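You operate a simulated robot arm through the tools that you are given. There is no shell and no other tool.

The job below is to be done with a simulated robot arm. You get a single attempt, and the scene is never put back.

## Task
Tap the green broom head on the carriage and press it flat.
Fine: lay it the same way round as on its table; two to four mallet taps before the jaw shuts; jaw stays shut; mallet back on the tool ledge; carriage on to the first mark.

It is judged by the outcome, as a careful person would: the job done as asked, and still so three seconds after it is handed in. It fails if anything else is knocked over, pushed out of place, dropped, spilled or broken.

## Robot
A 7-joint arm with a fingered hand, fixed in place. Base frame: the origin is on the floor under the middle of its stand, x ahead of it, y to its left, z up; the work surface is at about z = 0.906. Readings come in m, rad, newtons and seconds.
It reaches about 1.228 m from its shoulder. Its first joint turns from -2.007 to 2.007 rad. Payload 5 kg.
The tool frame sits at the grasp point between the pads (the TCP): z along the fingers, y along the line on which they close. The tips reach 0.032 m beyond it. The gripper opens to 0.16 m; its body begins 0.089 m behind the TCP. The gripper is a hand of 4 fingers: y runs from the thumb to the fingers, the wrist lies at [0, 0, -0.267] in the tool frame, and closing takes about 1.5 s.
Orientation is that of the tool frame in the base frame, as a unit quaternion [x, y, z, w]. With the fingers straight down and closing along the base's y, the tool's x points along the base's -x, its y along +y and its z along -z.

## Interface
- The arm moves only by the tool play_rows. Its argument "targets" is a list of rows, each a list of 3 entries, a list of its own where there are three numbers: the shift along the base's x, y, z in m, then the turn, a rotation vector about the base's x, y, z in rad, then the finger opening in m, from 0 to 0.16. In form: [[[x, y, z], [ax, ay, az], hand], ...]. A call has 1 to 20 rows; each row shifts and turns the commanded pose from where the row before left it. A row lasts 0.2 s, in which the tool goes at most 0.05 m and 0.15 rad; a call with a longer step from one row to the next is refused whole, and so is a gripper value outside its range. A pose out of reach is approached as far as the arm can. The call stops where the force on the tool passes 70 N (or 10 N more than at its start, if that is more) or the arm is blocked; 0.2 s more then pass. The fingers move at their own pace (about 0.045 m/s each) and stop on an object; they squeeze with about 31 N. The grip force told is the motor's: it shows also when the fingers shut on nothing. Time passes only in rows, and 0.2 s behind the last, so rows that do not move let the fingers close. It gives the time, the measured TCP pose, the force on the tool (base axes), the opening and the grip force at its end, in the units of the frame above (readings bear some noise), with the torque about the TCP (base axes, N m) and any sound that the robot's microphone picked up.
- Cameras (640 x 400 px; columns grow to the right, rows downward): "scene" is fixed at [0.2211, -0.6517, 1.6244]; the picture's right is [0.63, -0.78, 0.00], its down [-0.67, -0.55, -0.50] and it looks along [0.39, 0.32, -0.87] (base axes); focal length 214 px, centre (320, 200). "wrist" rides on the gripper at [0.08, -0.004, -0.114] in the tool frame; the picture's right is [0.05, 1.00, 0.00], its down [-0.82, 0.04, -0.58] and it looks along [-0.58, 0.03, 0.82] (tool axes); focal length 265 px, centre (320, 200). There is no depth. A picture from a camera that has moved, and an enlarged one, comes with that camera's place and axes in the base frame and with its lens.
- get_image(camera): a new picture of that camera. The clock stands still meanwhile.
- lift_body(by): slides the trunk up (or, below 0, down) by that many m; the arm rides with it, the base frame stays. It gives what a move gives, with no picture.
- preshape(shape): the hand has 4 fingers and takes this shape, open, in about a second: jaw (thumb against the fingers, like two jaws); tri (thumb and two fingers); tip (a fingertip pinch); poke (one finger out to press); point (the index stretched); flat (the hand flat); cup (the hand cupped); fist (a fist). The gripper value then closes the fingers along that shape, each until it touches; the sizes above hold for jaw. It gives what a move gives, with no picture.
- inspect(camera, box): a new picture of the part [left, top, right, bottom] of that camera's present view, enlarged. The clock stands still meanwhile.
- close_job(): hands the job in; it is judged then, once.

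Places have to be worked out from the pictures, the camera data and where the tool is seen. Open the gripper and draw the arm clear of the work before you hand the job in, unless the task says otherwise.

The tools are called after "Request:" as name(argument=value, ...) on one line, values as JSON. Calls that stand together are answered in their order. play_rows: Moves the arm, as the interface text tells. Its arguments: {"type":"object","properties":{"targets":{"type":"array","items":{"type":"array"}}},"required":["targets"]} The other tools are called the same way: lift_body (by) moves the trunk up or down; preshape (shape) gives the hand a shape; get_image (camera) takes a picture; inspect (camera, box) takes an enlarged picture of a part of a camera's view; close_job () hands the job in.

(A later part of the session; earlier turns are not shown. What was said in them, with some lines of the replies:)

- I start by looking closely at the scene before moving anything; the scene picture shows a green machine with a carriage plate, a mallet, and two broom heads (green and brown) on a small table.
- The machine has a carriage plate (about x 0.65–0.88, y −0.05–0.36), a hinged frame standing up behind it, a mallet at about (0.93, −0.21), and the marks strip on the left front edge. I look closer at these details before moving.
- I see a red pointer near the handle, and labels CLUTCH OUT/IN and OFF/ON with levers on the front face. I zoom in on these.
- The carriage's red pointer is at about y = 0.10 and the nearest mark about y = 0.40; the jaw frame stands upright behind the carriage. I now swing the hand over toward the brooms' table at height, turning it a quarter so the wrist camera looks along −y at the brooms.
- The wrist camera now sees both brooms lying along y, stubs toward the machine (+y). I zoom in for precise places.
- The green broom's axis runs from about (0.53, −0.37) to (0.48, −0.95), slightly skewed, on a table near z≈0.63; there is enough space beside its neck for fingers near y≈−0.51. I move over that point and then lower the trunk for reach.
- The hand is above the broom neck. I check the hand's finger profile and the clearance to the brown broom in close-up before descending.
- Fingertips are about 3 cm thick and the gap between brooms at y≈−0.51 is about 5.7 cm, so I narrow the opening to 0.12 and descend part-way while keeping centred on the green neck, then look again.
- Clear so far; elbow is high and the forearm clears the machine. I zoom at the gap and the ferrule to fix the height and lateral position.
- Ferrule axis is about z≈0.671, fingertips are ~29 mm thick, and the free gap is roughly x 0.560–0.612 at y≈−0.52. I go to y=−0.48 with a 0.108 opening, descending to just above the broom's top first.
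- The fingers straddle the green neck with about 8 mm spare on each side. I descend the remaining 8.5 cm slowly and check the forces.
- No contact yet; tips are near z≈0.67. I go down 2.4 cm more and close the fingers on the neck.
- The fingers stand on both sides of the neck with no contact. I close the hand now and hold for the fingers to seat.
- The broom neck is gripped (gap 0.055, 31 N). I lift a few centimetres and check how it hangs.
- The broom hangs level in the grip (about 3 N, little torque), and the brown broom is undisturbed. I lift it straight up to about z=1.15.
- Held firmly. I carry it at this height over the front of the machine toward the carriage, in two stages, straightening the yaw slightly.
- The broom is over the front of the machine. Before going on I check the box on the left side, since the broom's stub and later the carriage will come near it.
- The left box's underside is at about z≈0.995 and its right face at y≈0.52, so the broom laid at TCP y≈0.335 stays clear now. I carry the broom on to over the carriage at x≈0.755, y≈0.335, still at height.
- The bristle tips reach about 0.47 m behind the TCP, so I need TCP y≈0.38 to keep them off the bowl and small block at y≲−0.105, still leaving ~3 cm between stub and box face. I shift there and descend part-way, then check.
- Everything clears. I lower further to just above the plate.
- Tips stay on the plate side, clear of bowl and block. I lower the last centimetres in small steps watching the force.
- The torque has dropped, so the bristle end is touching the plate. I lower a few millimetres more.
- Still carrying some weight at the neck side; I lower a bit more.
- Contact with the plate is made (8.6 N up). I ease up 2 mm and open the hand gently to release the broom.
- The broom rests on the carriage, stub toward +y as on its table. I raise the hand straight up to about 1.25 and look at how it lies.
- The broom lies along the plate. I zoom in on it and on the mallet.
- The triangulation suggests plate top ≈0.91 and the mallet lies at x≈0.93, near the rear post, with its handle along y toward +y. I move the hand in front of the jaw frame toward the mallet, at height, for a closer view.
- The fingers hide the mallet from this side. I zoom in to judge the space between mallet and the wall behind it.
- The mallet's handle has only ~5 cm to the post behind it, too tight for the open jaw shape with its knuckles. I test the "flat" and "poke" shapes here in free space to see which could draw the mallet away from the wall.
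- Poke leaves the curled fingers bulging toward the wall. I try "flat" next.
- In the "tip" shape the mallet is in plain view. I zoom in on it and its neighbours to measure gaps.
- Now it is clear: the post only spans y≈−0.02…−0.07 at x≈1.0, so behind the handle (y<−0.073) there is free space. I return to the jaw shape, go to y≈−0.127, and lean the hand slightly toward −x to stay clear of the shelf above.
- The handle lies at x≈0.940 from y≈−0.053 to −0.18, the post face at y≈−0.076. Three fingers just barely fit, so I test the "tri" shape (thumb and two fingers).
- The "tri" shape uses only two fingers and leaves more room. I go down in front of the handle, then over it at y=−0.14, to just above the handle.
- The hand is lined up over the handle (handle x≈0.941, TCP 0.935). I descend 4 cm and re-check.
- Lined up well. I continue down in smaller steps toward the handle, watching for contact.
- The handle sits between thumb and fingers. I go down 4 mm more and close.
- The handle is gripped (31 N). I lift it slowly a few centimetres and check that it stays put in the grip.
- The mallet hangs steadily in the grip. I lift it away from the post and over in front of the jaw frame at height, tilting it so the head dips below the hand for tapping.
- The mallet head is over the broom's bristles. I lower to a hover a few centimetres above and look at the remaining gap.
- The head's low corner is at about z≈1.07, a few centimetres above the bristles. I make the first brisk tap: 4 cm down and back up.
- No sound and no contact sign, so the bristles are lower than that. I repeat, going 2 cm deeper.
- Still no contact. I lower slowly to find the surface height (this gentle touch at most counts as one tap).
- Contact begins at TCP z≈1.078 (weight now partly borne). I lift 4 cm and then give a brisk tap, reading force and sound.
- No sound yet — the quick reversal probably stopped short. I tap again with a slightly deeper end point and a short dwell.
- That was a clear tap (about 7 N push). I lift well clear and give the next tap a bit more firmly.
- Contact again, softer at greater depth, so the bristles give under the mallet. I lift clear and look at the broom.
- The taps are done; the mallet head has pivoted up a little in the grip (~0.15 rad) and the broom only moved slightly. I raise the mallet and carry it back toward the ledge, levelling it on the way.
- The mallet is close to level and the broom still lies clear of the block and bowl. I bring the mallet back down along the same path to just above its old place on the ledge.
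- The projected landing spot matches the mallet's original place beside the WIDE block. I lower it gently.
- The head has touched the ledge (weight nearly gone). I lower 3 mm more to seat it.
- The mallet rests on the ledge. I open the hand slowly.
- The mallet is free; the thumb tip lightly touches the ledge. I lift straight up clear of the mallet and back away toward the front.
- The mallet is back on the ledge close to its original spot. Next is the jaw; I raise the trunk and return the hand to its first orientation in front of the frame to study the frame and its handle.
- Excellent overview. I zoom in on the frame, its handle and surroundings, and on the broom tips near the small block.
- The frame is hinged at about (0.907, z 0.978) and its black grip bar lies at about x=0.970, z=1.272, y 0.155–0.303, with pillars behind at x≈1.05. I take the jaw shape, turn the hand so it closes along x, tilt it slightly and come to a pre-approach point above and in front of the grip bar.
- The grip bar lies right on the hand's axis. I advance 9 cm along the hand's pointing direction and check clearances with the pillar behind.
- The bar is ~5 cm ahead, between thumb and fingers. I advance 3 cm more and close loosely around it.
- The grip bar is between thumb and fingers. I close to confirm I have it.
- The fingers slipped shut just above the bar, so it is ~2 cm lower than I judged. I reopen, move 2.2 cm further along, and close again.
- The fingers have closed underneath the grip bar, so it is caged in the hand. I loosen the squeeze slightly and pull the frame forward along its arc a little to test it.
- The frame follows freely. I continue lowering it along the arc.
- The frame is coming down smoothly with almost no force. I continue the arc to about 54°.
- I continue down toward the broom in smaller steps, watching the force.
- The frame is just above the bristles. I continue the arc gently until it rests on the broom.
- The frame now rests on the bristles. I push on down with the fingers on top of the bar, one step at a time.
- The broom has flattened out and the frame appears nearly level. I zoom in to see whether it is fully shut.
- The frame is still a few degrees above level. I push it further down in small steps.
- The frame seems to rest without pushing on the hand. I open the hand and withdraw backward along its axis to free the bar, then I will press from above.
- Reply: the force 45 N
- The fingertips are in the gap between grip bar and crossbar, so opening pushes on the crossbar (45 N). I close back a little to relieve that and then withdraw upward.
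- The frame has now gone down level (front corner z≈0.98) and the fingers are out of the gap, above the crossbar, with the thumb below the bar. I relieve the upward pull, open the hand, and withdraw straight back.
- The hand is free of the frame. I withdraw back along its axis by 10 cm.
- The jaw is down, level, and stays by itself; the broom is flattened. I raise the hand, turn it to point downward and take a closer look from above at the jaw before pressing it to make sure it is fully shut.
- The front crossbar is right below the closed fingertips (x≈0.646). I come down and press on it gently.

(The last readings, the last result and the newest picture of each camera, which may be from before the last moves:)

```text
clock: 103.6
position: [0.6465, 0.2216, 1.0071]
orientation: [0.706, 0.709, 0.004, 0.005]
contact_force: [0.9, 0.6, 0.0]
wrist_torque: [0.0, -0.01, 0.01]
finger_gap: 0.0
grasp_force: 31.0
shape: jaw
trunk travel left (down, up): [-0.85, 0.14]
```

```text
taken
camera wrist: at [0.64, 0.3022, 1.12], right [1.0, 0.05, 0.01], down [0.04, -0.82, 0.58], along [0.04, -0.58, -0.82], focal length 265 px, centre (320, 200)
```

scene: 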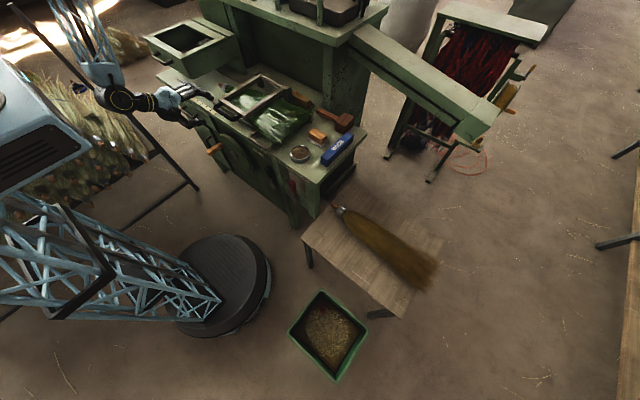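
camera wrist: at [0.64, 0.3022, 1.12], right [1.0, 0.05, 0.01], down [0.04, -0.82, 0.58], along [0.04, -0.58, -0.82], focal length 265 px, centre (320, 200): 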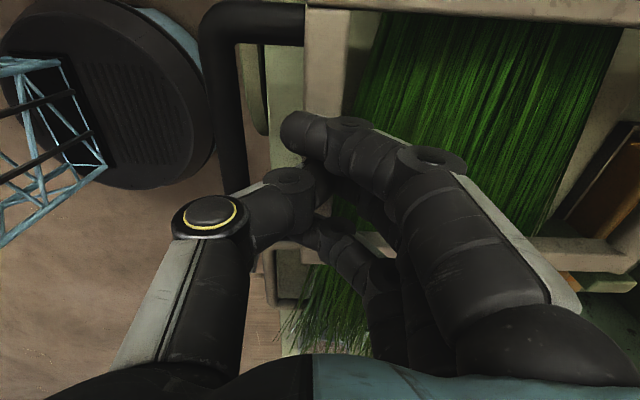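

Request:
play_rows(targets=[[[0, 0, -0.01], [0, 0, 0], 0.0], [[0, 0, 0], [0, 0, 0], 0.0]])

Request:
inspect(camera="scene", box=[200, 60, 300, 120])

```text
clock: 104.2
position: [0.6473, 0.2221, 1.0023]
orientation: [0.706, 0.708, 0.007, 0.005]
contact_force: [-11.9, -2.1, 37.3]
wrist_torque: [-0.1, 0.24, -0.04]
finger_gap: 0.0
grasp_force: 30.8
shape: jaw
trunk travel left (down, up): [-0.85, 0.14]
stopped in row 2: the force on the tool passed its limit at 75 N (the readings are from after the stop); the commanded pose is now the measured one
```

```text
6.40 times, centred on (250, 90) of scene
camera zoom: at [0.2211, -0.6517, 1.6244], right [0.63, -0.78, 0.0], down [-0.67, -0.55, -0.5], along [0.39, 0.32, -0.87], focal length 1373 px, centre (768, 904)
```

zoom: 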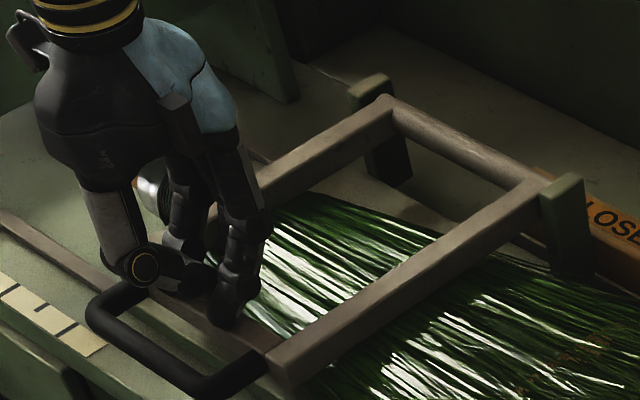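

The crossbar meets a hard stop (75 N within a few millimetres), so the jaw is fully shut. I lift off, turn the hand back to its first orientation and go to the right of the carriage handle, to push the carriage leftward from outside its right leg.

Request:
play_rows(targets=[[[0, 0, 0.02], [0, 0, 0], 0.0], [[0, 0, 0.035], [0, 0, 0], 0.0], [[0, 0, 0.035], [0, 0, 0], 0.0], [[-0.0048, -0.0256, 0.002], [0, 0, 0.1309], 0.0], [[-0.0048, -0.0256, 0.002], [0, 0, 0.1309], 0.0], [[-0.0048, -0.0256, 0.002], [0, 0, 0.1309], 0.0], [[-0.0048, -0.0256, 0.002], [0, 0, 0.1309], 0.0], [[-0.0048, -0.0256, 0.002], [0, 0, 0.1309], 0.0], [[-0.0048, -0.0256, 0.002], [0, 0, 0.1309], 0.0], [[-0.0048, -0.0256, 0.002], [0, 0, 0.1309], 0.0], [[-0.0048, -0.0256, 0.002], [0, 0, 0.1309], 0.0], [[-0.0048, -0.0256, 0.002], [0, 0, 0.1309], 0.0], [[-0.0048, -0.0256, 0.002], [0, 0, 0.1309], 0.0], [[-0.0048, -0.0256, 0.002], [0, 0, 0.1309], 0.0], [[-0.0048, -0.0256, 0.002], [0, 0, 0.1309], 0.0]])

Request:
get_image(camera="wrist")

Request:
inspect(camera="scene", box=[190, 50, 350, 170])

```text
clock: 107.4
position: [0.5906, -0.0852, 1.1146]
orientation: [-0.003, 1.0, 0.009, 0.0]
contact_force: [-0.2, -0.3, -0.3]
wrist_torque: [0.03, 0.02, -0.01]
finger_gap: 0.0
grasp_force: 31.3
shape: jaw
trunk travel left (down, up): [-0.85, 0.14]
```

```text
taken
camera wrist: at [0.5104, -0.0924, 1.2277], right [-0.06, 1.0, 0.02], down [0.82, 0.04, 0.58], along [0.58, 0.05, -0.82], focal length 265 px, centre (320, 200)
```

wrist: 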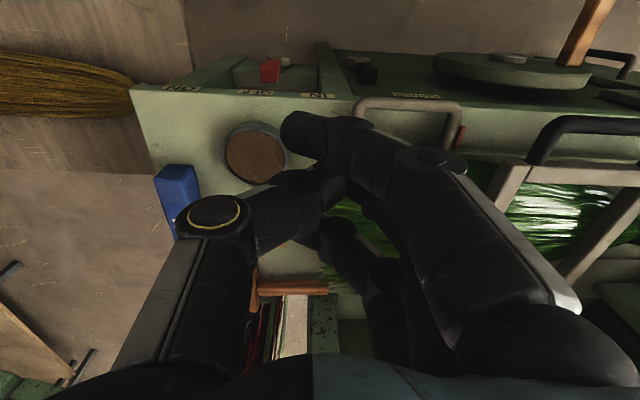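

```text
3.33 times, centred on (270, 110) of scene
camera zoom: at [0.2211, -0.6517, 1.6244], right [0.63, -0.78, 0.0], down [-0.67, -0.55, -0.5], along [0.39, 0.32, -0.87], focal length 715 px, centre (487, 500)
```

zoom: 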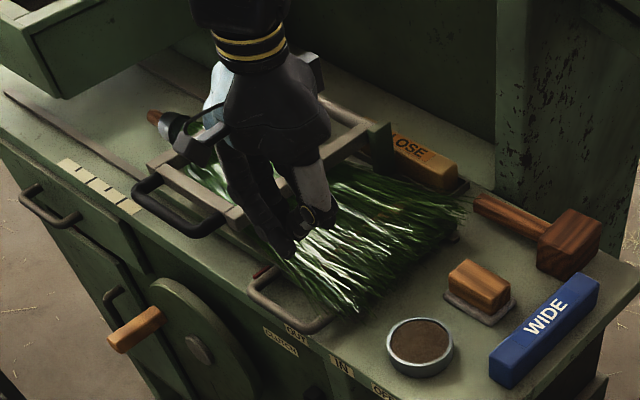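

The handle's right leg is at about y=−0.031, x≈0.605–0.65. I descend to the right of it at y≈−0.092, clear of the bowl.

Request:
play_rows(targets=[[[0, -0.007, -0.03], [0, 0, 0], 0.0], [[0, 0, -0.035], [0, 0, 0], 0.0], [[0, 0, -0.035], [0, 0, 0], 0.0], [[0, 0, -0.03], [0, 0, 0], 0.0]])

Request:
get_image(camera="wrist")

Request:
inspect(camera="scene", box=[220, 80, 340, 180])

```text
clock: 108.4
position: [0.5917, -0.0925, 0.9832]
orientation: [-0.002, 1.0, 0.007, 0.0]
contact_force: [1.3, 0.9, 0.0]
wrist_torque: [0.0, 0.02, 0.02]
finger_gap: 0.0
grasp_force: 31.1
shape: jaw
trunk travel left (down, up): [-0.85, 0.14]
```

```text
taken
camera wrist: at [0.5113, -0.0974, 1.0962], right [-0.05, 1.0, 0.02], down [0.82, 0.04, 0.58], along [0.58, 0.04, -0.82], focal length 265 px, centre (320, 200)
```

wrist: 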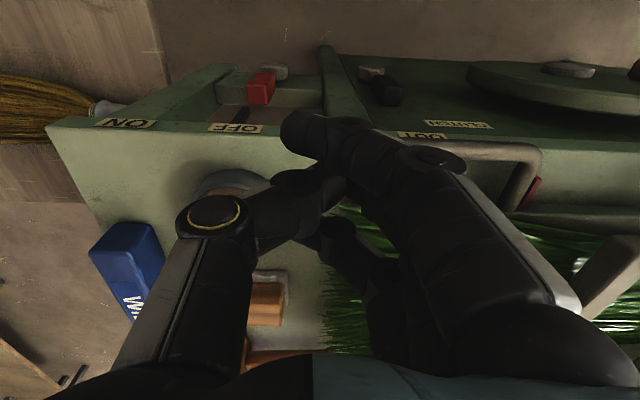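

```text
4.00 times, centred on (280, 130) of scene
camera zoom: at [0.2211, -0.6517, 1.6244], right [0.63, -0.78, 0.0], down [-0.67, -0.55, -0.5], along [0.39, 0.32, -0.87], focal length 858 px, centre (480, 480)
```

zoom: 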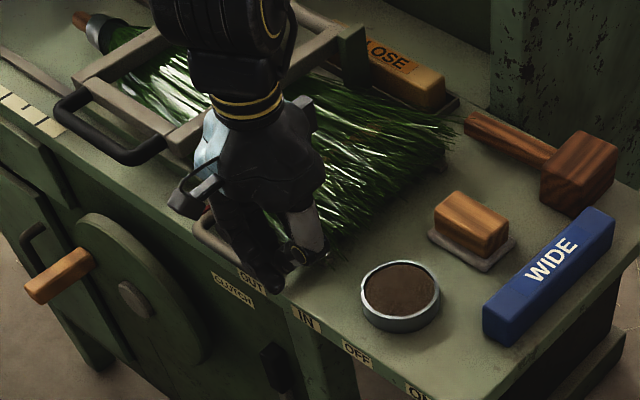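

I shift slightly toward the front to keep off the bristles and descend further to the handle's height (its bar is at z≈0.893).

Request:
play_rows(targets=[[[-0.008, 0, -0.015], [0, 0, 0], 0.0], [[0, 0, -0.02], [0, 0, 0], 0.0], [[0, 0, -0.02], [0, 0, 0], 0.0], [[0, 0, 0], [0, 0, 0], 0.0]])

Request:
inspect(camera="scene", box=[230, 110, 310, 170])

Request:
get_image(camera="wrist")

```text
clock: 109.4
position: [0.5833, -0.0928, 0.9292]
orientation: [-0.001, 1.0, 0.008, -0.001]
contact_force: [0.9, 0.2, 0.2]
wrist_torque: [-0.01, -0.03, -0.04]
finger_gap: 0.0
grasp_force: 31.5
shape: jaw
trunk travel left (down, up): [-0.85, 0.14]
```

```text
6.67 times, centred on (270, 140) of scene
camera zoom: at [0.2211, -0.6517, 1.6244], right [0.63, -0.78, 0.0], down [-0.67, -0.55, -0.5], along [0.39, 0.32, -0.87], focal length 1430 px, centre (653, 600)
```

zoom: 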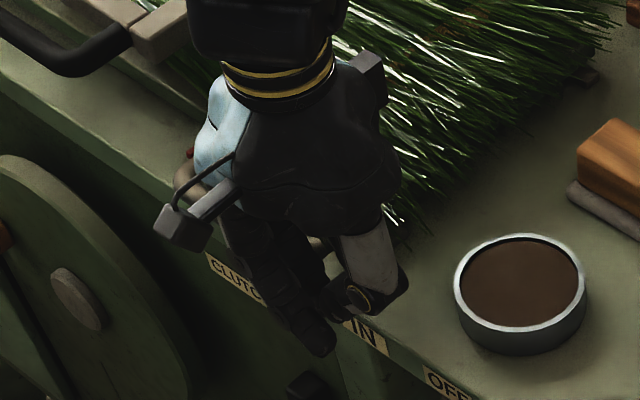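

```text
taken
camera wrist: at [0.5028, -0.0983, 1.0418], right [-0.05, 1.0, 0.02], down [0.82, 0.04, 0.58], along [0.58, 0.04, -0.82], focal length 265 px, centre (320, 200)
```

wrist: 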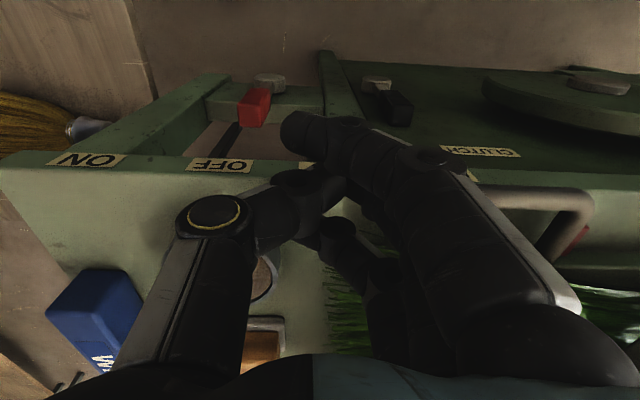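

Request:
play_rows(targets=[[[0, 0, -0.009], [0, 0, 0], 0.0], [[0, 0.006, 0], [0, 0, 0], 0.0], [[0, 0.006, 0], [0, 0, 0], 0.0], [[0, 0, 0], [0, 0, 0], 0.0]])

```text
clock: 110.4
position: [0.583, -0.0811, 0.9206]
orientation: [0.0, 1.0, 0.007, -0.001]
contact_force: [-0.2, 0.7, -0.1]
wrist_torque: [0.02, 0.02, 0.03]
finger_gap: 0.0002
grasp_force: 30.7
shape: jaw
trunk travel left (down, up): [-0.85, 0.14]
```

Free so far. I advance leftward in small steps until the fingers meet the handle leg.

Request:
play_rows(targets=[[[0, 0.006, 0], [0, 0, 0], 0.0], [[0, 0.006, 0], [0, 0, 0], 0.0], [[0, 0, 0], [0, 0, 0], 0.0]])

```text
clock: 111.2
position: [0.5833, -0.0679, 0.9207]
orientation: [-0.002, 1.0, 0.008, -0.001]
contact_force: [0.4, 0.9, -0.1]
wrist_torque: [-0.03, 0.02, 0.01]
finger_gap: 0.0
grasp_force: 31.1
shape: jaw
trunk travel left (down, up): [-0.85, 0.14]
```

Request:
play_rows(targets=[[[0, 0.006, 0], [0, 0, 0], 0.0], [[0, 0.006, 0], [0, 0, 0], 0.0], [[0, 0, 0], [0, 0, 0], 0.0]])

Request:
inspect(camera="scene", box=[230, 110, 310, 170])

Request:
get_image(camera="wrist")

```text
clock: 112.0
position: [0.582, -0.0579, 0.9208]
orientation: [-0.001, 1.0, 0.008, -0.001]
contact_force: [-11.5, -8.8, 6.3]
wrist_torque: [0.05, 0.14, 0.29]
finger_gap: 0.0001
grasp_force: 31.0
shape: jaw
trunk travel left (down, up): [-0.85, 0.14]
```

```text
6.67 times, centred on (270, 140) of scene
camera zoom: at [0.2211, -0.6517, 1.6244], right [0.63, -0.78, 0.0], down [-0.67, -0.55, -0.5], along [0.39, 0.32, -0.87], focal length 1430 px, centre (653, 600)
```

zoom: 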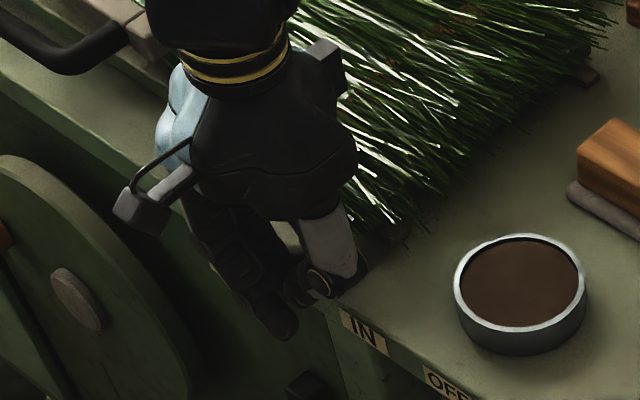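

```text
taken
camera wrist: at [0.501, -0.063, 1.0335], right [-0.05, 1.0, 0.02], down [0.82, 0.04, 0.58], along [0.57, 0.04, -0.82], focal length 265 px, centre (320, 200)
```

wrist: 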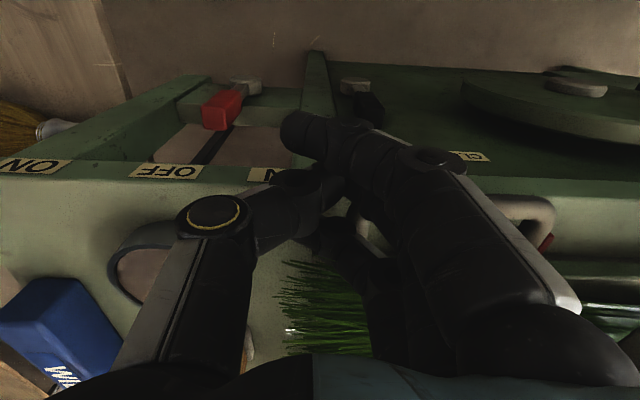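

The fingers meet the rounded corner of the handle. I back off slightly, shift 8 mm toward the plate so they bear on the straight leg, and push again.

Request:
play_rows(targets=[[[0, -0.008, 0], [0, 0, 0], 0.0], [[0.008, 0, 0], [0, 0, 0], 0.0], [[0, 0.005, 0], [0, 0, 0], 0.0], [[0, 0.005, 0], [0, 0, 0], 0.0], [[0, 0.005, 0], [0, 0, 0], 0.0], [[0, 0, 0], [0, 0, 0], 0.0]])

Request:
inspect(camera="scene", box=[190, 60, 310, 150])

```text
clock: 113.4
position: [0.5921, -0.0497, 0.9202]
orientation: [-0.001, 1.0, 0.009, 0.0]
contact_force: [-0.3, -1.5, 0.3]
wrist_torque: [0.04, -0.03, -0.01]
finger_gap: 0.0
grasp_force: 31.2
shape: jaw
trunk travel left (down, up): [-0.85, 0.14]
```

```text
4.44 times, centred on (250, 105) of scene
camera zoom: at [0.2211, -0.6517, 1.6244], right [0.63, -0.78, 0.0], down [-0.67, -0.55, -0.5], along [0.39, 0.32, -0.87], focal length 953 px, centre (631, 622)
```

zoom: 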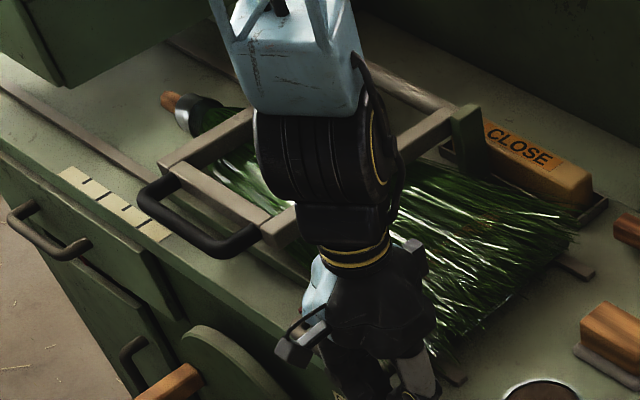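

The carriage is moving together with jaw and broom (the hinge ear has shifted past the CLOSE block). I keep pushing slowly, 10 cm.

Request:
play_rows(targets=[[[0, 0.01, 0], [0, 0, 0], 0.0], [[0, 0.01, 0], [0, 0, 0], 0.0], [[0, 0.01, 0], [0, 0, 0], 0.0], [[0, 0.01, 0], [0, 0, 0], 0.0], [[0, 0.01, 0], [0, 0, 0], 0.0], [[0, 0.01, 0], [0, 0, 0], 0.0], [[0, 0.01, 0], [0, 0, 0], 0.0], [[0, 0.01, 0], [0, 0, 0], 0.0], [[0, 0.01, 0], [0, 0, 0], 0.0], [[0, 0.01, 0], [0, 0, 0], 0.0]])

Request:
get_image(camera="wrist")

Request:
get_image(camera="scene")

Request:
inspect(camera="scene", box=[170, 40, 330, 150])

```text
clock: 115.6
position: [0.5907, 0.0509, 0.9195]
orientation: [-0.001, 1.0, 0.009, -0.001]
contact_force: [-7.3, -1.6, 11.9]
wrist_torque: [0.41, 0.05, 0.3]
finger_gap: 0.0
grasp_force: 30.6
shape: jaw
trunk travel left (down, up): [-0.85, 0.14]
```

```text
taken
camera wrist: at [0.5097, 0.0459, 1.033], right [-0.05, 1.0, 0.02], down [0.82, 0.04, 0.58], along [0.58, 0.04, -0.82], focal length 265 px, centre (320, 200)
```

wrist: 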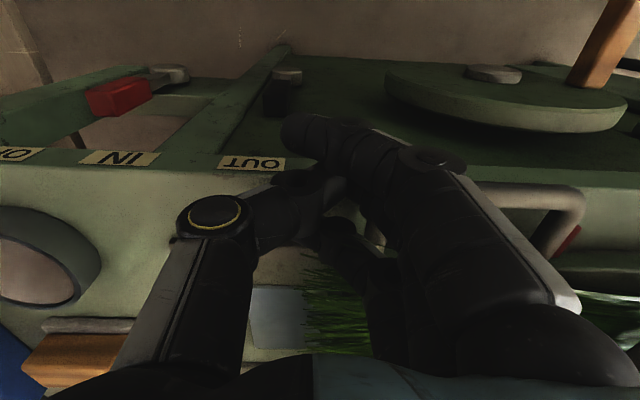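

```text
taken
```

scene: 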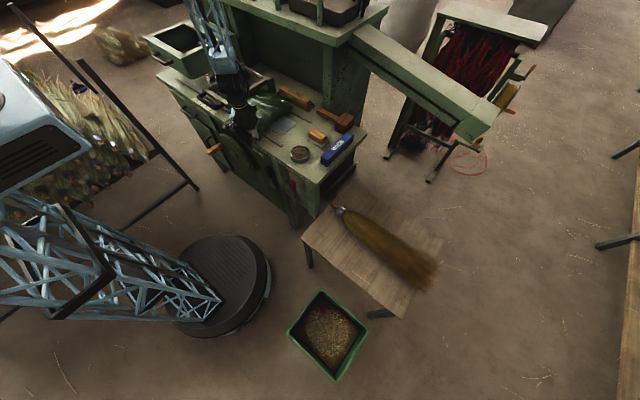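

```text
3.64 times, centred on (250, 95) of scene
camera zoom: at [0.2211, -0.6517, 1.6244], right [0.63, -0.78, 0.0], down [-0.67, -0.55, -0.5], along [0.39, 0.32, -0.87], focal length 780 px, centre (574, 582)
```

zoom: 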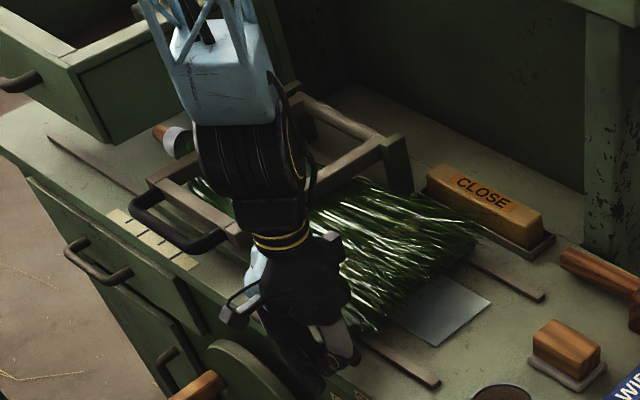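

The carriage slides well; the stub passes beneath the box with clearance. I ease the hand up 3 mm and push another 10 cm.

Request:
play_rows(targets=[[[0, 0, 0.003], [0, 0, 0], 0.0], [[0, 0.01, 0], [0, 0, 0], 0.0], [[0, 0.01, 0], [0, 0, 0], 0.0], [[0, 0.01, 0], [0, 0, 0], 0.0], [[0, 0.01, 0], [0, 0, 0], 0.0], [[0, 0.01, 0], [0, 0, 0], 0.0], [[0, 0.01, 0], [0, 0, 0], 0.0], [[0, 0.01, 0], [0, 0, 0], 0.0], [[0, 0.01, 0], [0, 0, 0], 0.0], [[0, 0.01, 0], [0, 0, 0], 0.0], [[0, 0.01, 0], [0, 0, 0], 0.0]])

Request:
get_image(camera="wrist")

Request:
inspect(camera="scene", box=[150, 40, 310, 150])

```text
clock: 118.0
position: [0.5907, 0.1508, 0.9237]
orientation: [-0.002, 1.0, 0.008, 0.0]
contact_force: [-2.4, -0.6, 0.9]
wrist_torque: [0.02, -0.01, 0.02]
finger_gap: 0.0
grasp_force: 30.6
shape: jaw
trunk travel left (down, up): [-0.85, 0.14]
```

```text
taken
camera wrist: at [0.5108, 0.1463, 1.0366], right [-0.05, 1.0, 0.02], down [0.82, 0.04, 0.58], along [0.58, 0.04, -0.82], focal length 265 px, centre (320, 200)
```

wrist: 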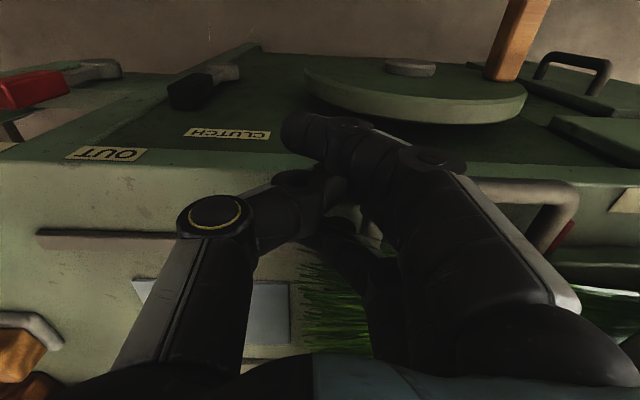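

```text
3.64 times, centred on (230, 95) of scene
camera zoom: at [0.2211, -0.6517, 1.6244], right [0.63, -0.78, 0.0], down [-0.67, -0.55, -0.5], along [0.39, 0.32, -0.87], focal length 780 px, centre (647, 582)
```

zoom: 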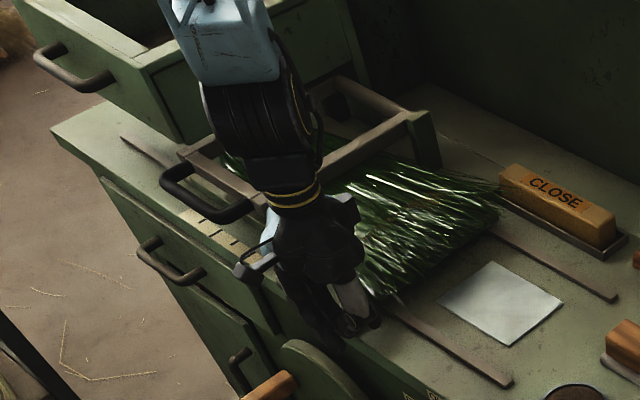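

About 0.21 m done. I push 6 cm more slowly and then check the pointer against the marks.

Request:
play_rows(targets=[[[0, 0.01, 0], [0, 0, 0], 0.0], [[0, 0.01, 0], [0, 0, 0], 0.0], [[0, 0.01, 0], [0, 0, 0], 0.0], [[0, 0.01, 0], [0, 0, 0], 0.0], [[0, 0.01, 0], [0, 0, 0], 0.0], [[0, 0.008, 0], [0, 0, 0], 0.0], [[0, 0, 0], [0, 0, 0], 0.0]])

Request:
get_image(camera="wrist")

Request:
inspect(camera="scene", box=[150, 40, 310, 150])

Request:
inspect(camera="scene", box=[190, 85, 250, 125])

```text
clock: 119.6
position: [0.5915, 0.2084, 0.9228]
orientation: [-0.002, 1.0, 0.008, -0.001]
contact_force: [-1.4, 0.3, 1.4]
wrist_torque: [0.06, 0.0, 0.02]
finger_gap: 0.0
grasp_force: 31.2
shape: jaw
trunk travel left (down, up): [-0.85, 0.14]
```

```text
taken
camera wrist: at [0.5109, 0.2031, 1.0358], right [-0.05, 1.0, 0.02], down [0.82, 0.03, 0.58], along [0.58, 0.04, -0.82], focal length 265 px, centre (320, 200)
```

wrist: 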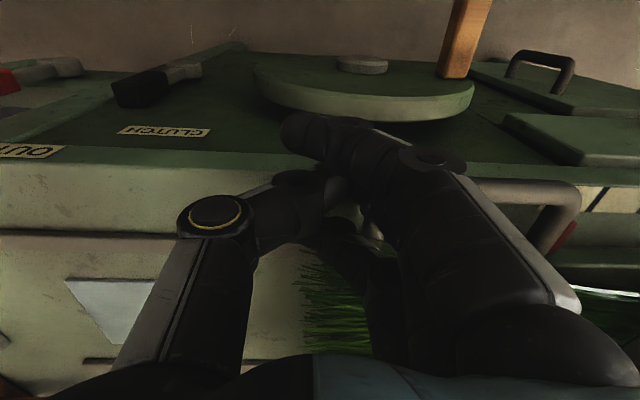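

```text
3.64 times, centred on (230, 95) of scene
camera zoom: at [0.2211, -0.6517, 1.6244], right [0.63, -0.78, 0.0], down [-0.67, -0.55, -0.5], along [0.39, 0.32, -0.87], focal length 780 px, centre (647, 582)
```

zoom: 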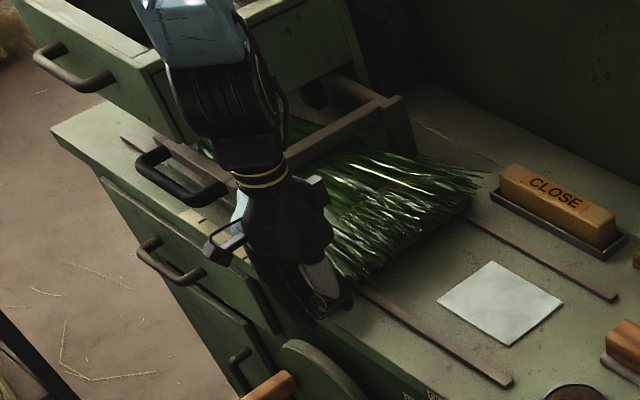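

```text
10.00 times, centred on (220, 105) of scene
camera zoom: at [0.2211, -0.6517, 1.6244], right [0.63, -0.78, 0.0], down [-0.67, -0.55, -0.5], along [0.39, 0.32, -0.87], focal length 2145 px, centre (1320, 1150)
```

zoom: 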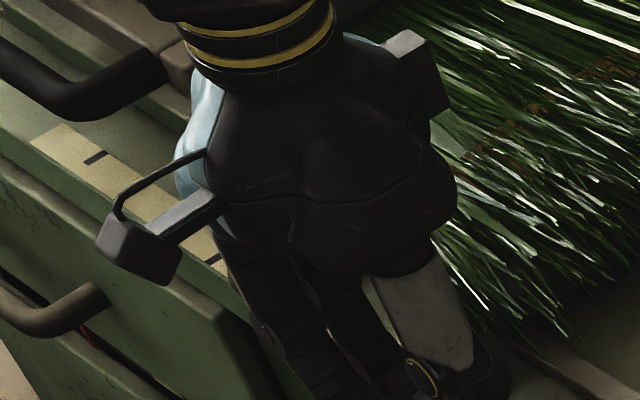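

The pointer and the first mark are both near the right side of the wrist view. I zoom in there.

Request:
inspect(camera="wrist", box=[530, 160, 640, 260])

```text
4.00 times, centred on (585, 210) of wrist
camera zoom: at [0.5109, 0.2031, 1.0358], right [-0.05, 1.0, 0.02], down [0.82, 0.03, 0.58], along [0.58, 0.04, -0.82], focal length 1062 px, centre (-740, 160)
```

zoom: 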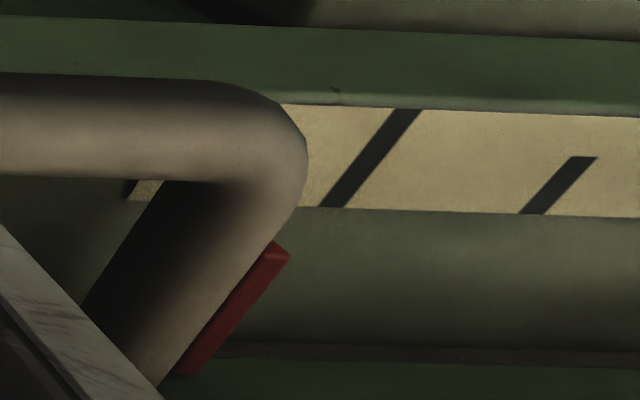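

The pointer seems about 1–2 cm short of the first mark (y≈0.4075), but the oblique view has parallax. I back away from the handle, rise, and look straight at pointer and mark from directly in front.

Request:
play_rows(targets=[[[0, -0.015, 0], [0, 0, 0], 0.0], [[-0.005, -0.01, 0.02], [0, 0, 0], 0.0], [[-0.01, 0, 0.04], [0, 0, 0], 0.0], [[-0.01, 0, 0.04], [0, 0, 0], 0.04], [[-0.02, 0, 0.04], [0, 0, 0], 0.08], [[-0.02, 0.03, 0.04], [0, 0, 0], 0.12], [[-0.02, 0.04, 0.03], [0, 0, 0], 0.16], [[0, 0.04, 0.02], [0, 0, 0], 0.16], [[0, 0.04, 0], [0, 0, 0], 0.16], [[0, 0.04, 0], [0, 0, 0], 0.16], [[0, 0.025, 0], [0, 0, 0], 0.16], [[0, 0, 0], [0, 0, 0], 0.16]])

Request:
get_image(camera="wrist")

Request:
get_image(camera="scene")

```text
refused: row 6 steps farther than a row can; nothing moved
```

```text
taken
camera wrist: at [0.5109, 0.2031, 1.0358], right [-0.05, 1.0, 0.02], down [0.82, 0.03, 0.58], along [0.58, 0.04, -0.82], focal length 265 px, centre (320, 200)
```

wrist: 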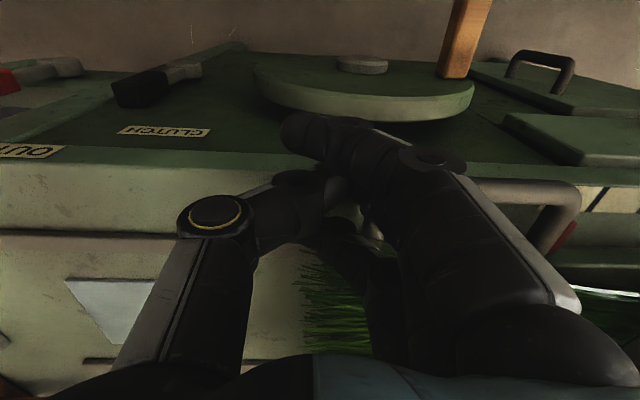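

```text
taken
```

scene: 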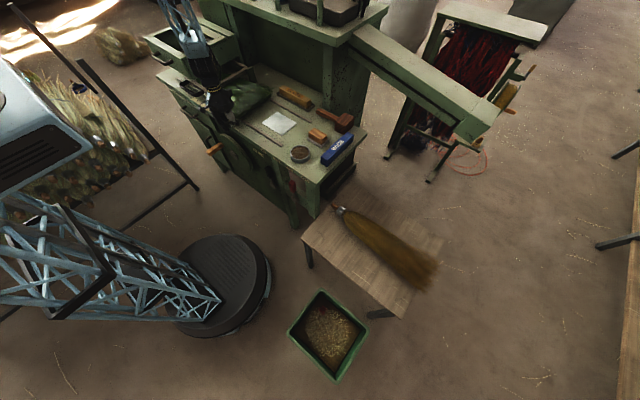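

One row was too long; nothing moved. I repeat the retreat with shorter steps, mindful that the fingers' knuckles are above the handle: first back in −y, then up.

Request:
play_rows(targets=[[[0, -0.015, 0], [0, 0, 0], 0.0], [[-0.005, -0.01, 0.02], [0, 0, 0], 0.0], [[-0.01, 0, 0.04], [0, 0, 0], 0.0], [[-0.01, 0, 0.04], [0, 0, 0], 0.04], [[-0.02, 0, 0.04], [0, 0, 0], 0.08], [[-0.02, 0.03, 0.03], [0, 0, 0], 0.12], [[-0.02, 0.035, 0.02], [0, 0, 0], 0.16], [[0, 0.04, 0.02], [0, 0, 0], 0.16], [[0, 0.04, 0], [0, 0, 0], 0.16], [[0, 0.04, 0], [0, 0, 0], 0.16], [[0, 0.025, 0], [0, 0, 0], 0.16], [[0, 0, 0], [0, 0, 0], 0.16]])

Request:
get_image(camera="wrist")

Request:
inspect(camera="wrist", box=[250, 120, 410, 250])

```text
clock: 122.2
position: [0.5063, 0.3939, 1.1331]
orientation: [-0.002, 1.0, 0.007, -0.001]
contact_force: [-0.8, 0.5, -0.7]
wrist_torque: [0.03, -0.01, -0.02]
finger_gap: 0.1536
grasp_force: 0.1
shape: jaw
trunk travel left (down, up): [-0.85, 0.14]
```

```text
taken
camera wrist: at [0.4255, 0.3881, 1.2458], right [-0.05, 1.0, 0.02], down [0.82, 0.03, 0.58], along [0.57, 0.04, -0.82], focal length 265 px, centre (320, 200)
```

wrist: 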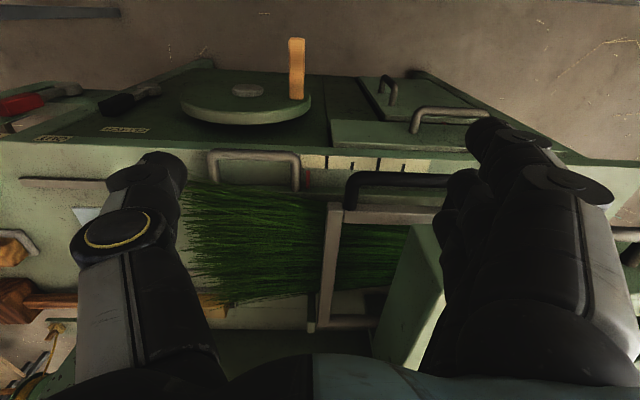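

```text
3.08 times, centred on (330, 185) of wrist
camera zoom: at [0.4255, 0.3881, 1.2458], right [-0.05, 1.0, 0.02], down [0.82, 0.03, 0.58], along [0.57, 0.04, -0.82], focal length 817 px, centre (289, 246)
```

zoom: 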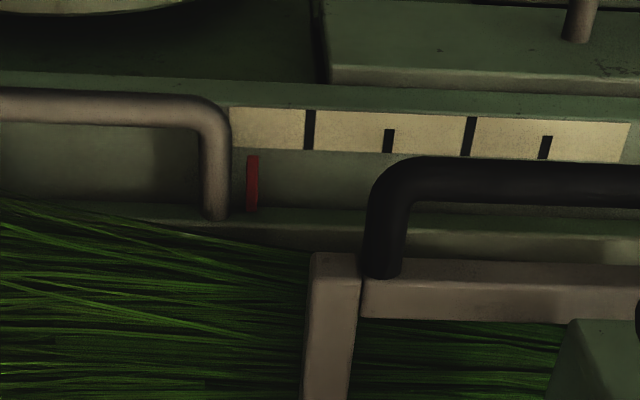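

Now it is clear: the pointer is at y≈0.385 and the first mark at y≈0.412, so 2.7 cm remain. I close the hand, return to the right side of the handle and push exactly that much more.

Request:
play_rows(targets=[[[0, -0.04, 0], [0, 0, 0], 0.1], [[0, -0.04, 0], [0, 0, 0], 0.06], [[0, -0.04, 0], [0, 0, 0], 0.02], [[0, -0.04, 0], [0, 0, 0], 0.0], [[0, -0.04, 0], [0, 0, 0], 0.0], [[0.02, -0.017, -0.02], [0, 0, 0], 0.0], [[0.02, 0, -0.035], [0, 0, 0], 0.0], [[0.02, 0, -0.035], [0, 0, 0], 0.0], [[0.015, 0, -0.035], [0, 0, 0], 0.0], [[0.0102, 0, -0.035], [0, 0, 0], 0.0], [[0, 0, -0.03], [0, 0, 0], 0.0], [[0, 0, -0.0203], [0, 0, 0], 0.0], [[0, 0, 0], [0, 0, 0], 0.0]])

Request:
get_image(camera="wrist")

```text
clock: 125.0
position: [0.5907, 0.1759, 0.9235]
orientation: [-0.002, 1.0, 0.008, -0.001]
contact_force: [-0.8, -1.8, 0.9]
wrist_torque: [-0.02, 0.0, 0.0]
finger_gap: 0.0002
grasp_force: 31.0
shape: jaw
trunk travel left (down, up): [-0.85, 0.14]
```

```text
taken
camera wrist: at [0.5105, 0.1709, 1.036], right [-0.05, 1.0, 0.02], down [0.82, 0.04, 0.58], along [0.58, 0.04, -0.82], focal length 265 px, centre (320, 200)
```

wrist: 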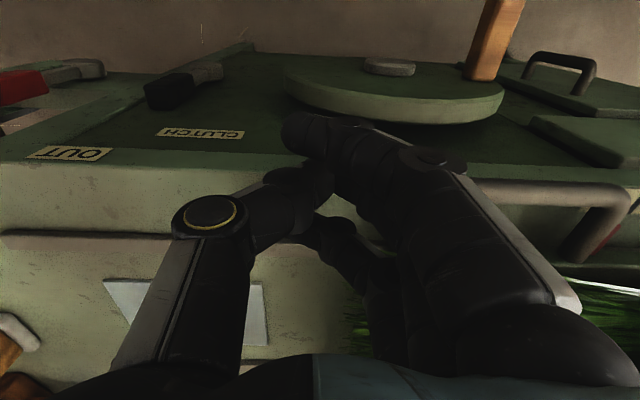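

In place to the right of the leg again. I push slowly to TCP y≈0.233, just short of the computed end point.

Request:
play_rows(targets=[[[0, 0.01, 0], [0, 0, 0], 0.0], [[0, 0.01, 0], [0, 0, 0], 0.0], [[0, 0.01, 0], [0, 0, 0], 0.0], [[0, 0.007, 0], [0, 0, 0], 0.0], [[0, 0.007, 0], [0, 0, 0], 0.0], [[0, 0.007, 0], [0, 0, 0], 0.0], [[0, 0.006, 0], [0, 0, 0], 0.0], [[0, 0, 0], [0, 0, 0], 0.0]])

Request:
inspect(camera="wrist", box=[530, 160, 640, 260])

```text
clock: 126.8
position: [0.5914, 0.2339, 0.9225]
orientation: [-0.002, 1.0, 0.007, -0.001]
contact_force: [0.7, -0.2, -0.2]
wrist_torque: [0.01, -0.01, 0.03]
finger_gap: 0.0003
grasp_force: 30.9
shape: jaw
trunk travel left (down, up): [-0.85, 0.14]
```

```text
4.00 times, centred on (585, 210) of wrist
camera zoom: at [0.5105, 0.2283, 1.0355], right [-0.05, 1.0, 0.02], down [0.82, 0.04, 0.58], along [0.58, 0.04, -0.82], focal length 1062 px, centre (-740, 160)
```

zoom: 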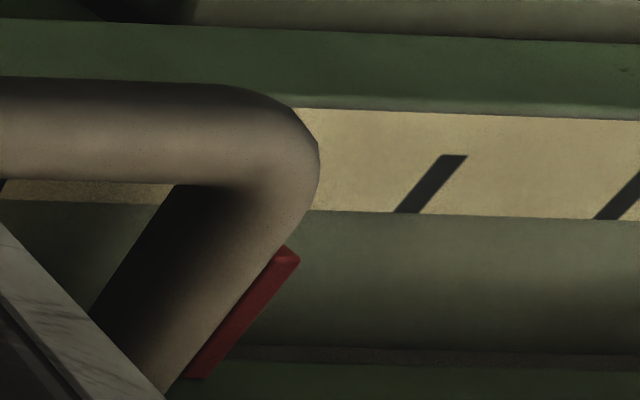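

I back away and check the alignment from directly in front again.

Request:
play_rows(targets=[[[0, -0.015, 0], [0, 0, 0], 0.0], [[-0.005, -0.01, 0.02], [0, 0, 0], 0.0], [[-0.01, 0, 0.04], [0, 0, 0], 0.0], [[-0.01, 0, 0.04], [0, 0, 0], 0.04], [[-0.02, 0, 0.04], [0, 0, 0], 0.08], [[-0.02, 0.03, 0.03], [0, 0, 0], 0.12], [[-0.02, 0.035, 0.02], [0, 0, 0], 0.16], [[0, 0.04, 0.02], [0, 0, 0], 0.16], [[0, 0.04, 0], [0, 0, 0], 0.16], [[0, 0.04, 0], [0, 0, 0], 0.16], [[0, 0.02, 0], [0, 0, 0], 0.16], [[0, 0, 0], [0, 0, 0], 0.16]])

Request:
get_image(camera="wrist")

Request:
inspect(camera="wrist", box=[250, 120, 410, 250])

Request:
inspect(camera="scene", box=[150, 30, 350, 170])

```text
clock: 129.4
position: [0.5055, 0.4122, 1.1336]
orientation: [-0.001, 1.0, 0.008, -0.001]
contact_force: [0.0, 0.1, -0.1]
wrist_torque: [-0.01, 0.02, 0.02]
finger_gap: 0.154
grasp_force: 0.1
shape: jaw
trunk travel left (down, up): [-0.85, 0.14]
```

```text
taken
camera wrist: at [0.4254, 0.4076, 1.2463], right [-0.05, 1.0, 0.02], down [0.82, 0.04, 0.58], along [0.58, 0.04, -0.82], focal length 265 px, centre (320, 200)
```

wrist: 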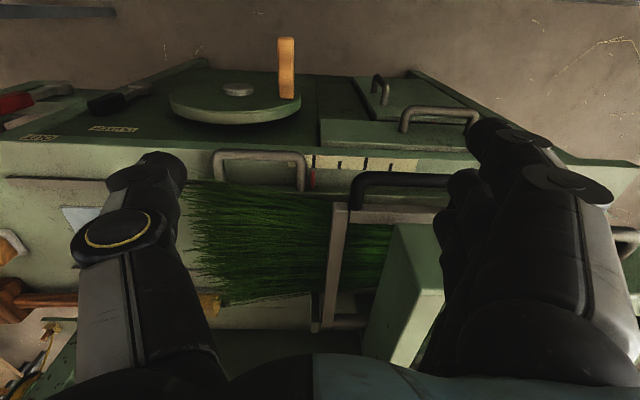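

```text
3.08 times, centred on (330, 185) of wrist
camera zoom: at [0.4254, 0.4076, 1.2463], right [-0.05, 1.0, 0.02], down [0.82, 0.04, 0.58], along [0.58, 0.04, -0.82], focal length 817 px, centre (289, 246)
```

zoom: 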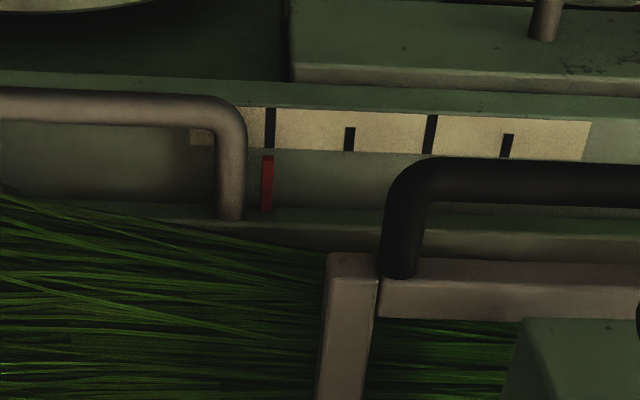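

```text
2.86 times, centred on (250, 100) of scene
camera zoom: at [0.2211, -0.6517, 1.6244], right [0.63, -0.78, 0.0], down [-0.67, -0.55, -0.5], along [0.39, 0.32, -0.87], focal length 613 px, centre (520, 486)
```

zoom: 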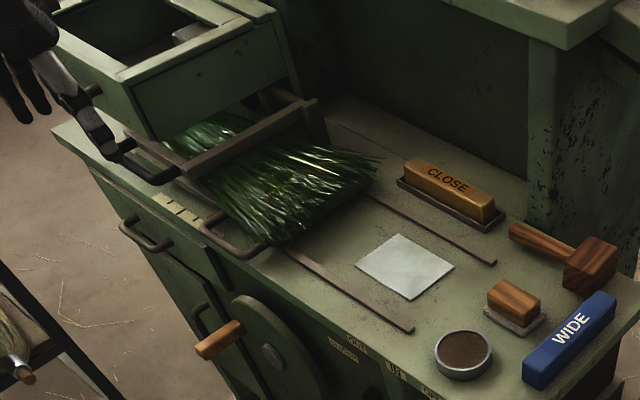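

The red pointer now lines up with the first mark, the jaw is still flat shut, and the mallet is on the ledge. I raise the arm and draw it clear.

Request:
play_rows(targets=[[[-0.005, -0.01, 0.04], [0, 0, 0], 0.16], [[-0.005, -0.01, 0.045], [0, 0, 0], 0.16], [[0, -0.02, 0.045], [0, 0, 0], 0.16], [[0, -0.02, 0.045], [0, 0, 0], 0.16], [[0, -0.03, 0.04], [0, 0, 0], 0.16], [[0, -0.03, 0.04], [0, 0, 0], 0.16], [[0, -0.03, 0.04], [0, 0, 0], 0.16], [[0, -0.03, 0.04], [0, 0, 0], 0.16], [[0, -0.04, 0.03], [0, 0, 0], 0.16], [[0, -0.04, 0.02], [0, 0, 0], 0.16], [[0, -0.04, 0.01], [0, 0, 0], 0.16], [[0, 0, 0], [0, 0, 0], 0.16]])

Request:
get_image(camera="wrist")

Request:
get_image(camera="scene")

Request:
inspect(camera="scene", box=[150, 0, 350, 170])

```text
clock: 132.0
position: [0.4948, 0.1139, 1.5273]
orientation: [-0.002, 1.0, 0.008, -0.001]
contact_force: [-0.1, 0.2, -0.5]
wrist_torque: [-0.04, 0.04, 0.01]
finger_gap: 0.1599
grasp_force: 0.0
shape: jaw
trunk travel left (down, up): [-0.85, 0.14]
```

```text
taken
camera wrist: at [0.4155, 0.1089, 1.6409], right [-0.05, 1.0, 0.02], down [0.82, 0.04, 0.58], along [0.57, 0.04, -0.82], focal length 265 px, centre (320, 200)
```

wrist: 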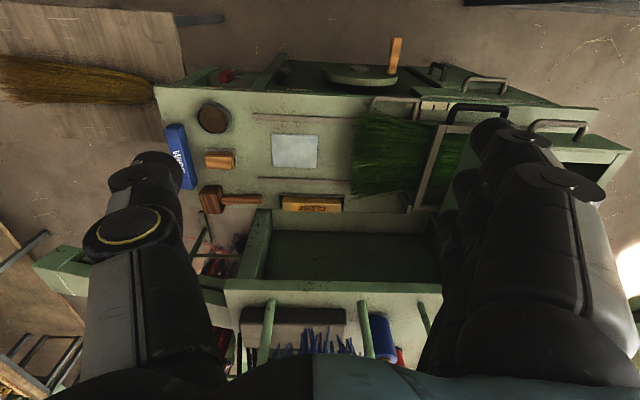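

```text
taken
```

scene: 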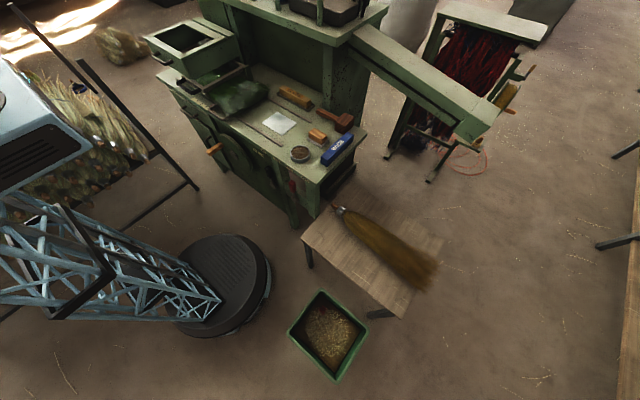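

```text
2.35 times, centred on (250, 85) of scene
camera zoom: at [0.2211, -0.6517, 1.6244], right [0.63, -0.78, 0.0], down [-0.67, -0.55, -0.5], along [0.39, 0.32, -0.87], focal length 505 px, centre (485, 471)
```

zoom: 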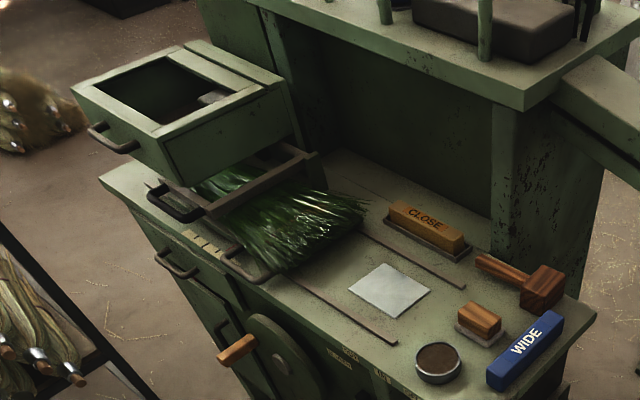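

Everything looks in order. I make one last zoomed check of pointer, jaw and mallet before handing in.

Request:
inspect(camera="wrist", box=[340, 80, 520, 220])

Request:
inspect(camera="wrist", box=[140, 70, 360, 230])

Request:
inspect(camera="scene", box=[180, 40, 280, 140])

```text
2.86 times, centred on (430, 150) of wrist
camera zoom: at [0.4155, 0.1089, 1.6409], right [-0.05, 1.0, 0.02], down [0.82, 0.04, 0.58], along [0.57, 0.04, -0.82], focal length 758 px, centre (6, 343)
```

zoom: 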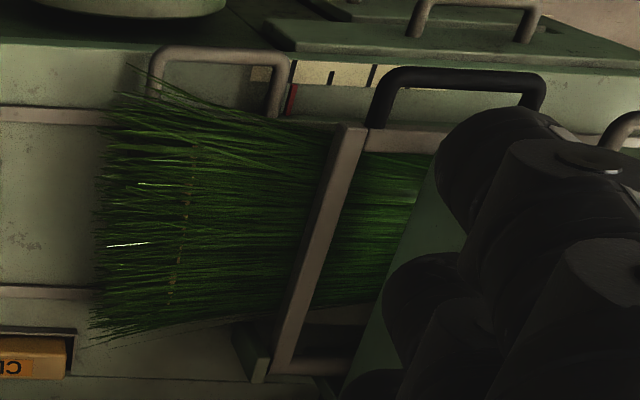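

```text
2.50 times, centred on (250, 150) of wrist
camera zoom: at [0.4155, 0.1089, 1.6409], right [-0.05, 1.0, 0.02], down [0.82, 0.04, 0.58], along [0.57, 0.04, -0.82], focal length 664 px, centre (495, 325)
```

zoom: 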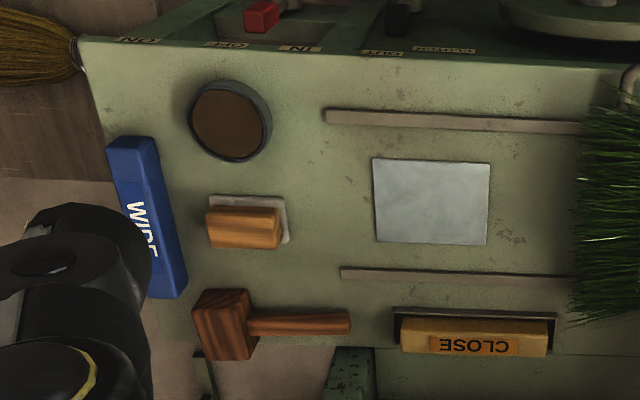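

```text
4.00 times, centred on (230, 90) of scene
camera zoom: at [0.2211, -0.6517, 1.6244], right [0.63, -0.78, 0.0], down [-0.67, -0.55, -0.5], along [0.39, 0.32, -0.87], focal length 858 px, centre (680, 640)
```

zoom: 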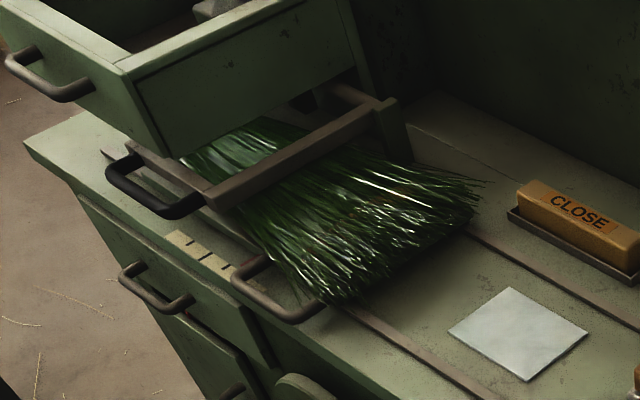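

The pointer sits on the first mark, the jaw lies flat shut over the flattened green broom (stub still toward +y), the mallet is on the ledge, and nothing else is out of place. I hand the job in.

Request:
close_job()

```text
The job is handed in.
```

I did the whole job and handed it in, but I can't be sure how many of the mallet taps will count.

- **Broom:** the green broom head is on the carriage, the same way round as on its table. It is pressed flat under the jaw.
- **Taps:** there were two clear taps, with about 7 N on the first. There was also one light touch while I was finding the surface. A quick stroke before the clear taps may have just grazed the bristles too. That makes two to four by my count, all before the jaw shut. The robot's microphone picked up no sound from any of them.
- **Jaw:** it is shut. When I pressed on it from above it was against a hard stop, and in the last pictures it still lay flat.
- **Mallet:** it is back on the tool ledge, close to where it lay before.
- **Carriage:** the red pointer lines up with the first mark.

In the last pictures nothing else had been knocked over or moved, and the brown broom was undisturbed. When I closed the jaw, the fingers caught between its grip bar and crossbar for a moment and pushed on it with about 45 N. I freed them, and the jaw and broom showed no change from it.

The hand is open and the arm is raised clear of the work.
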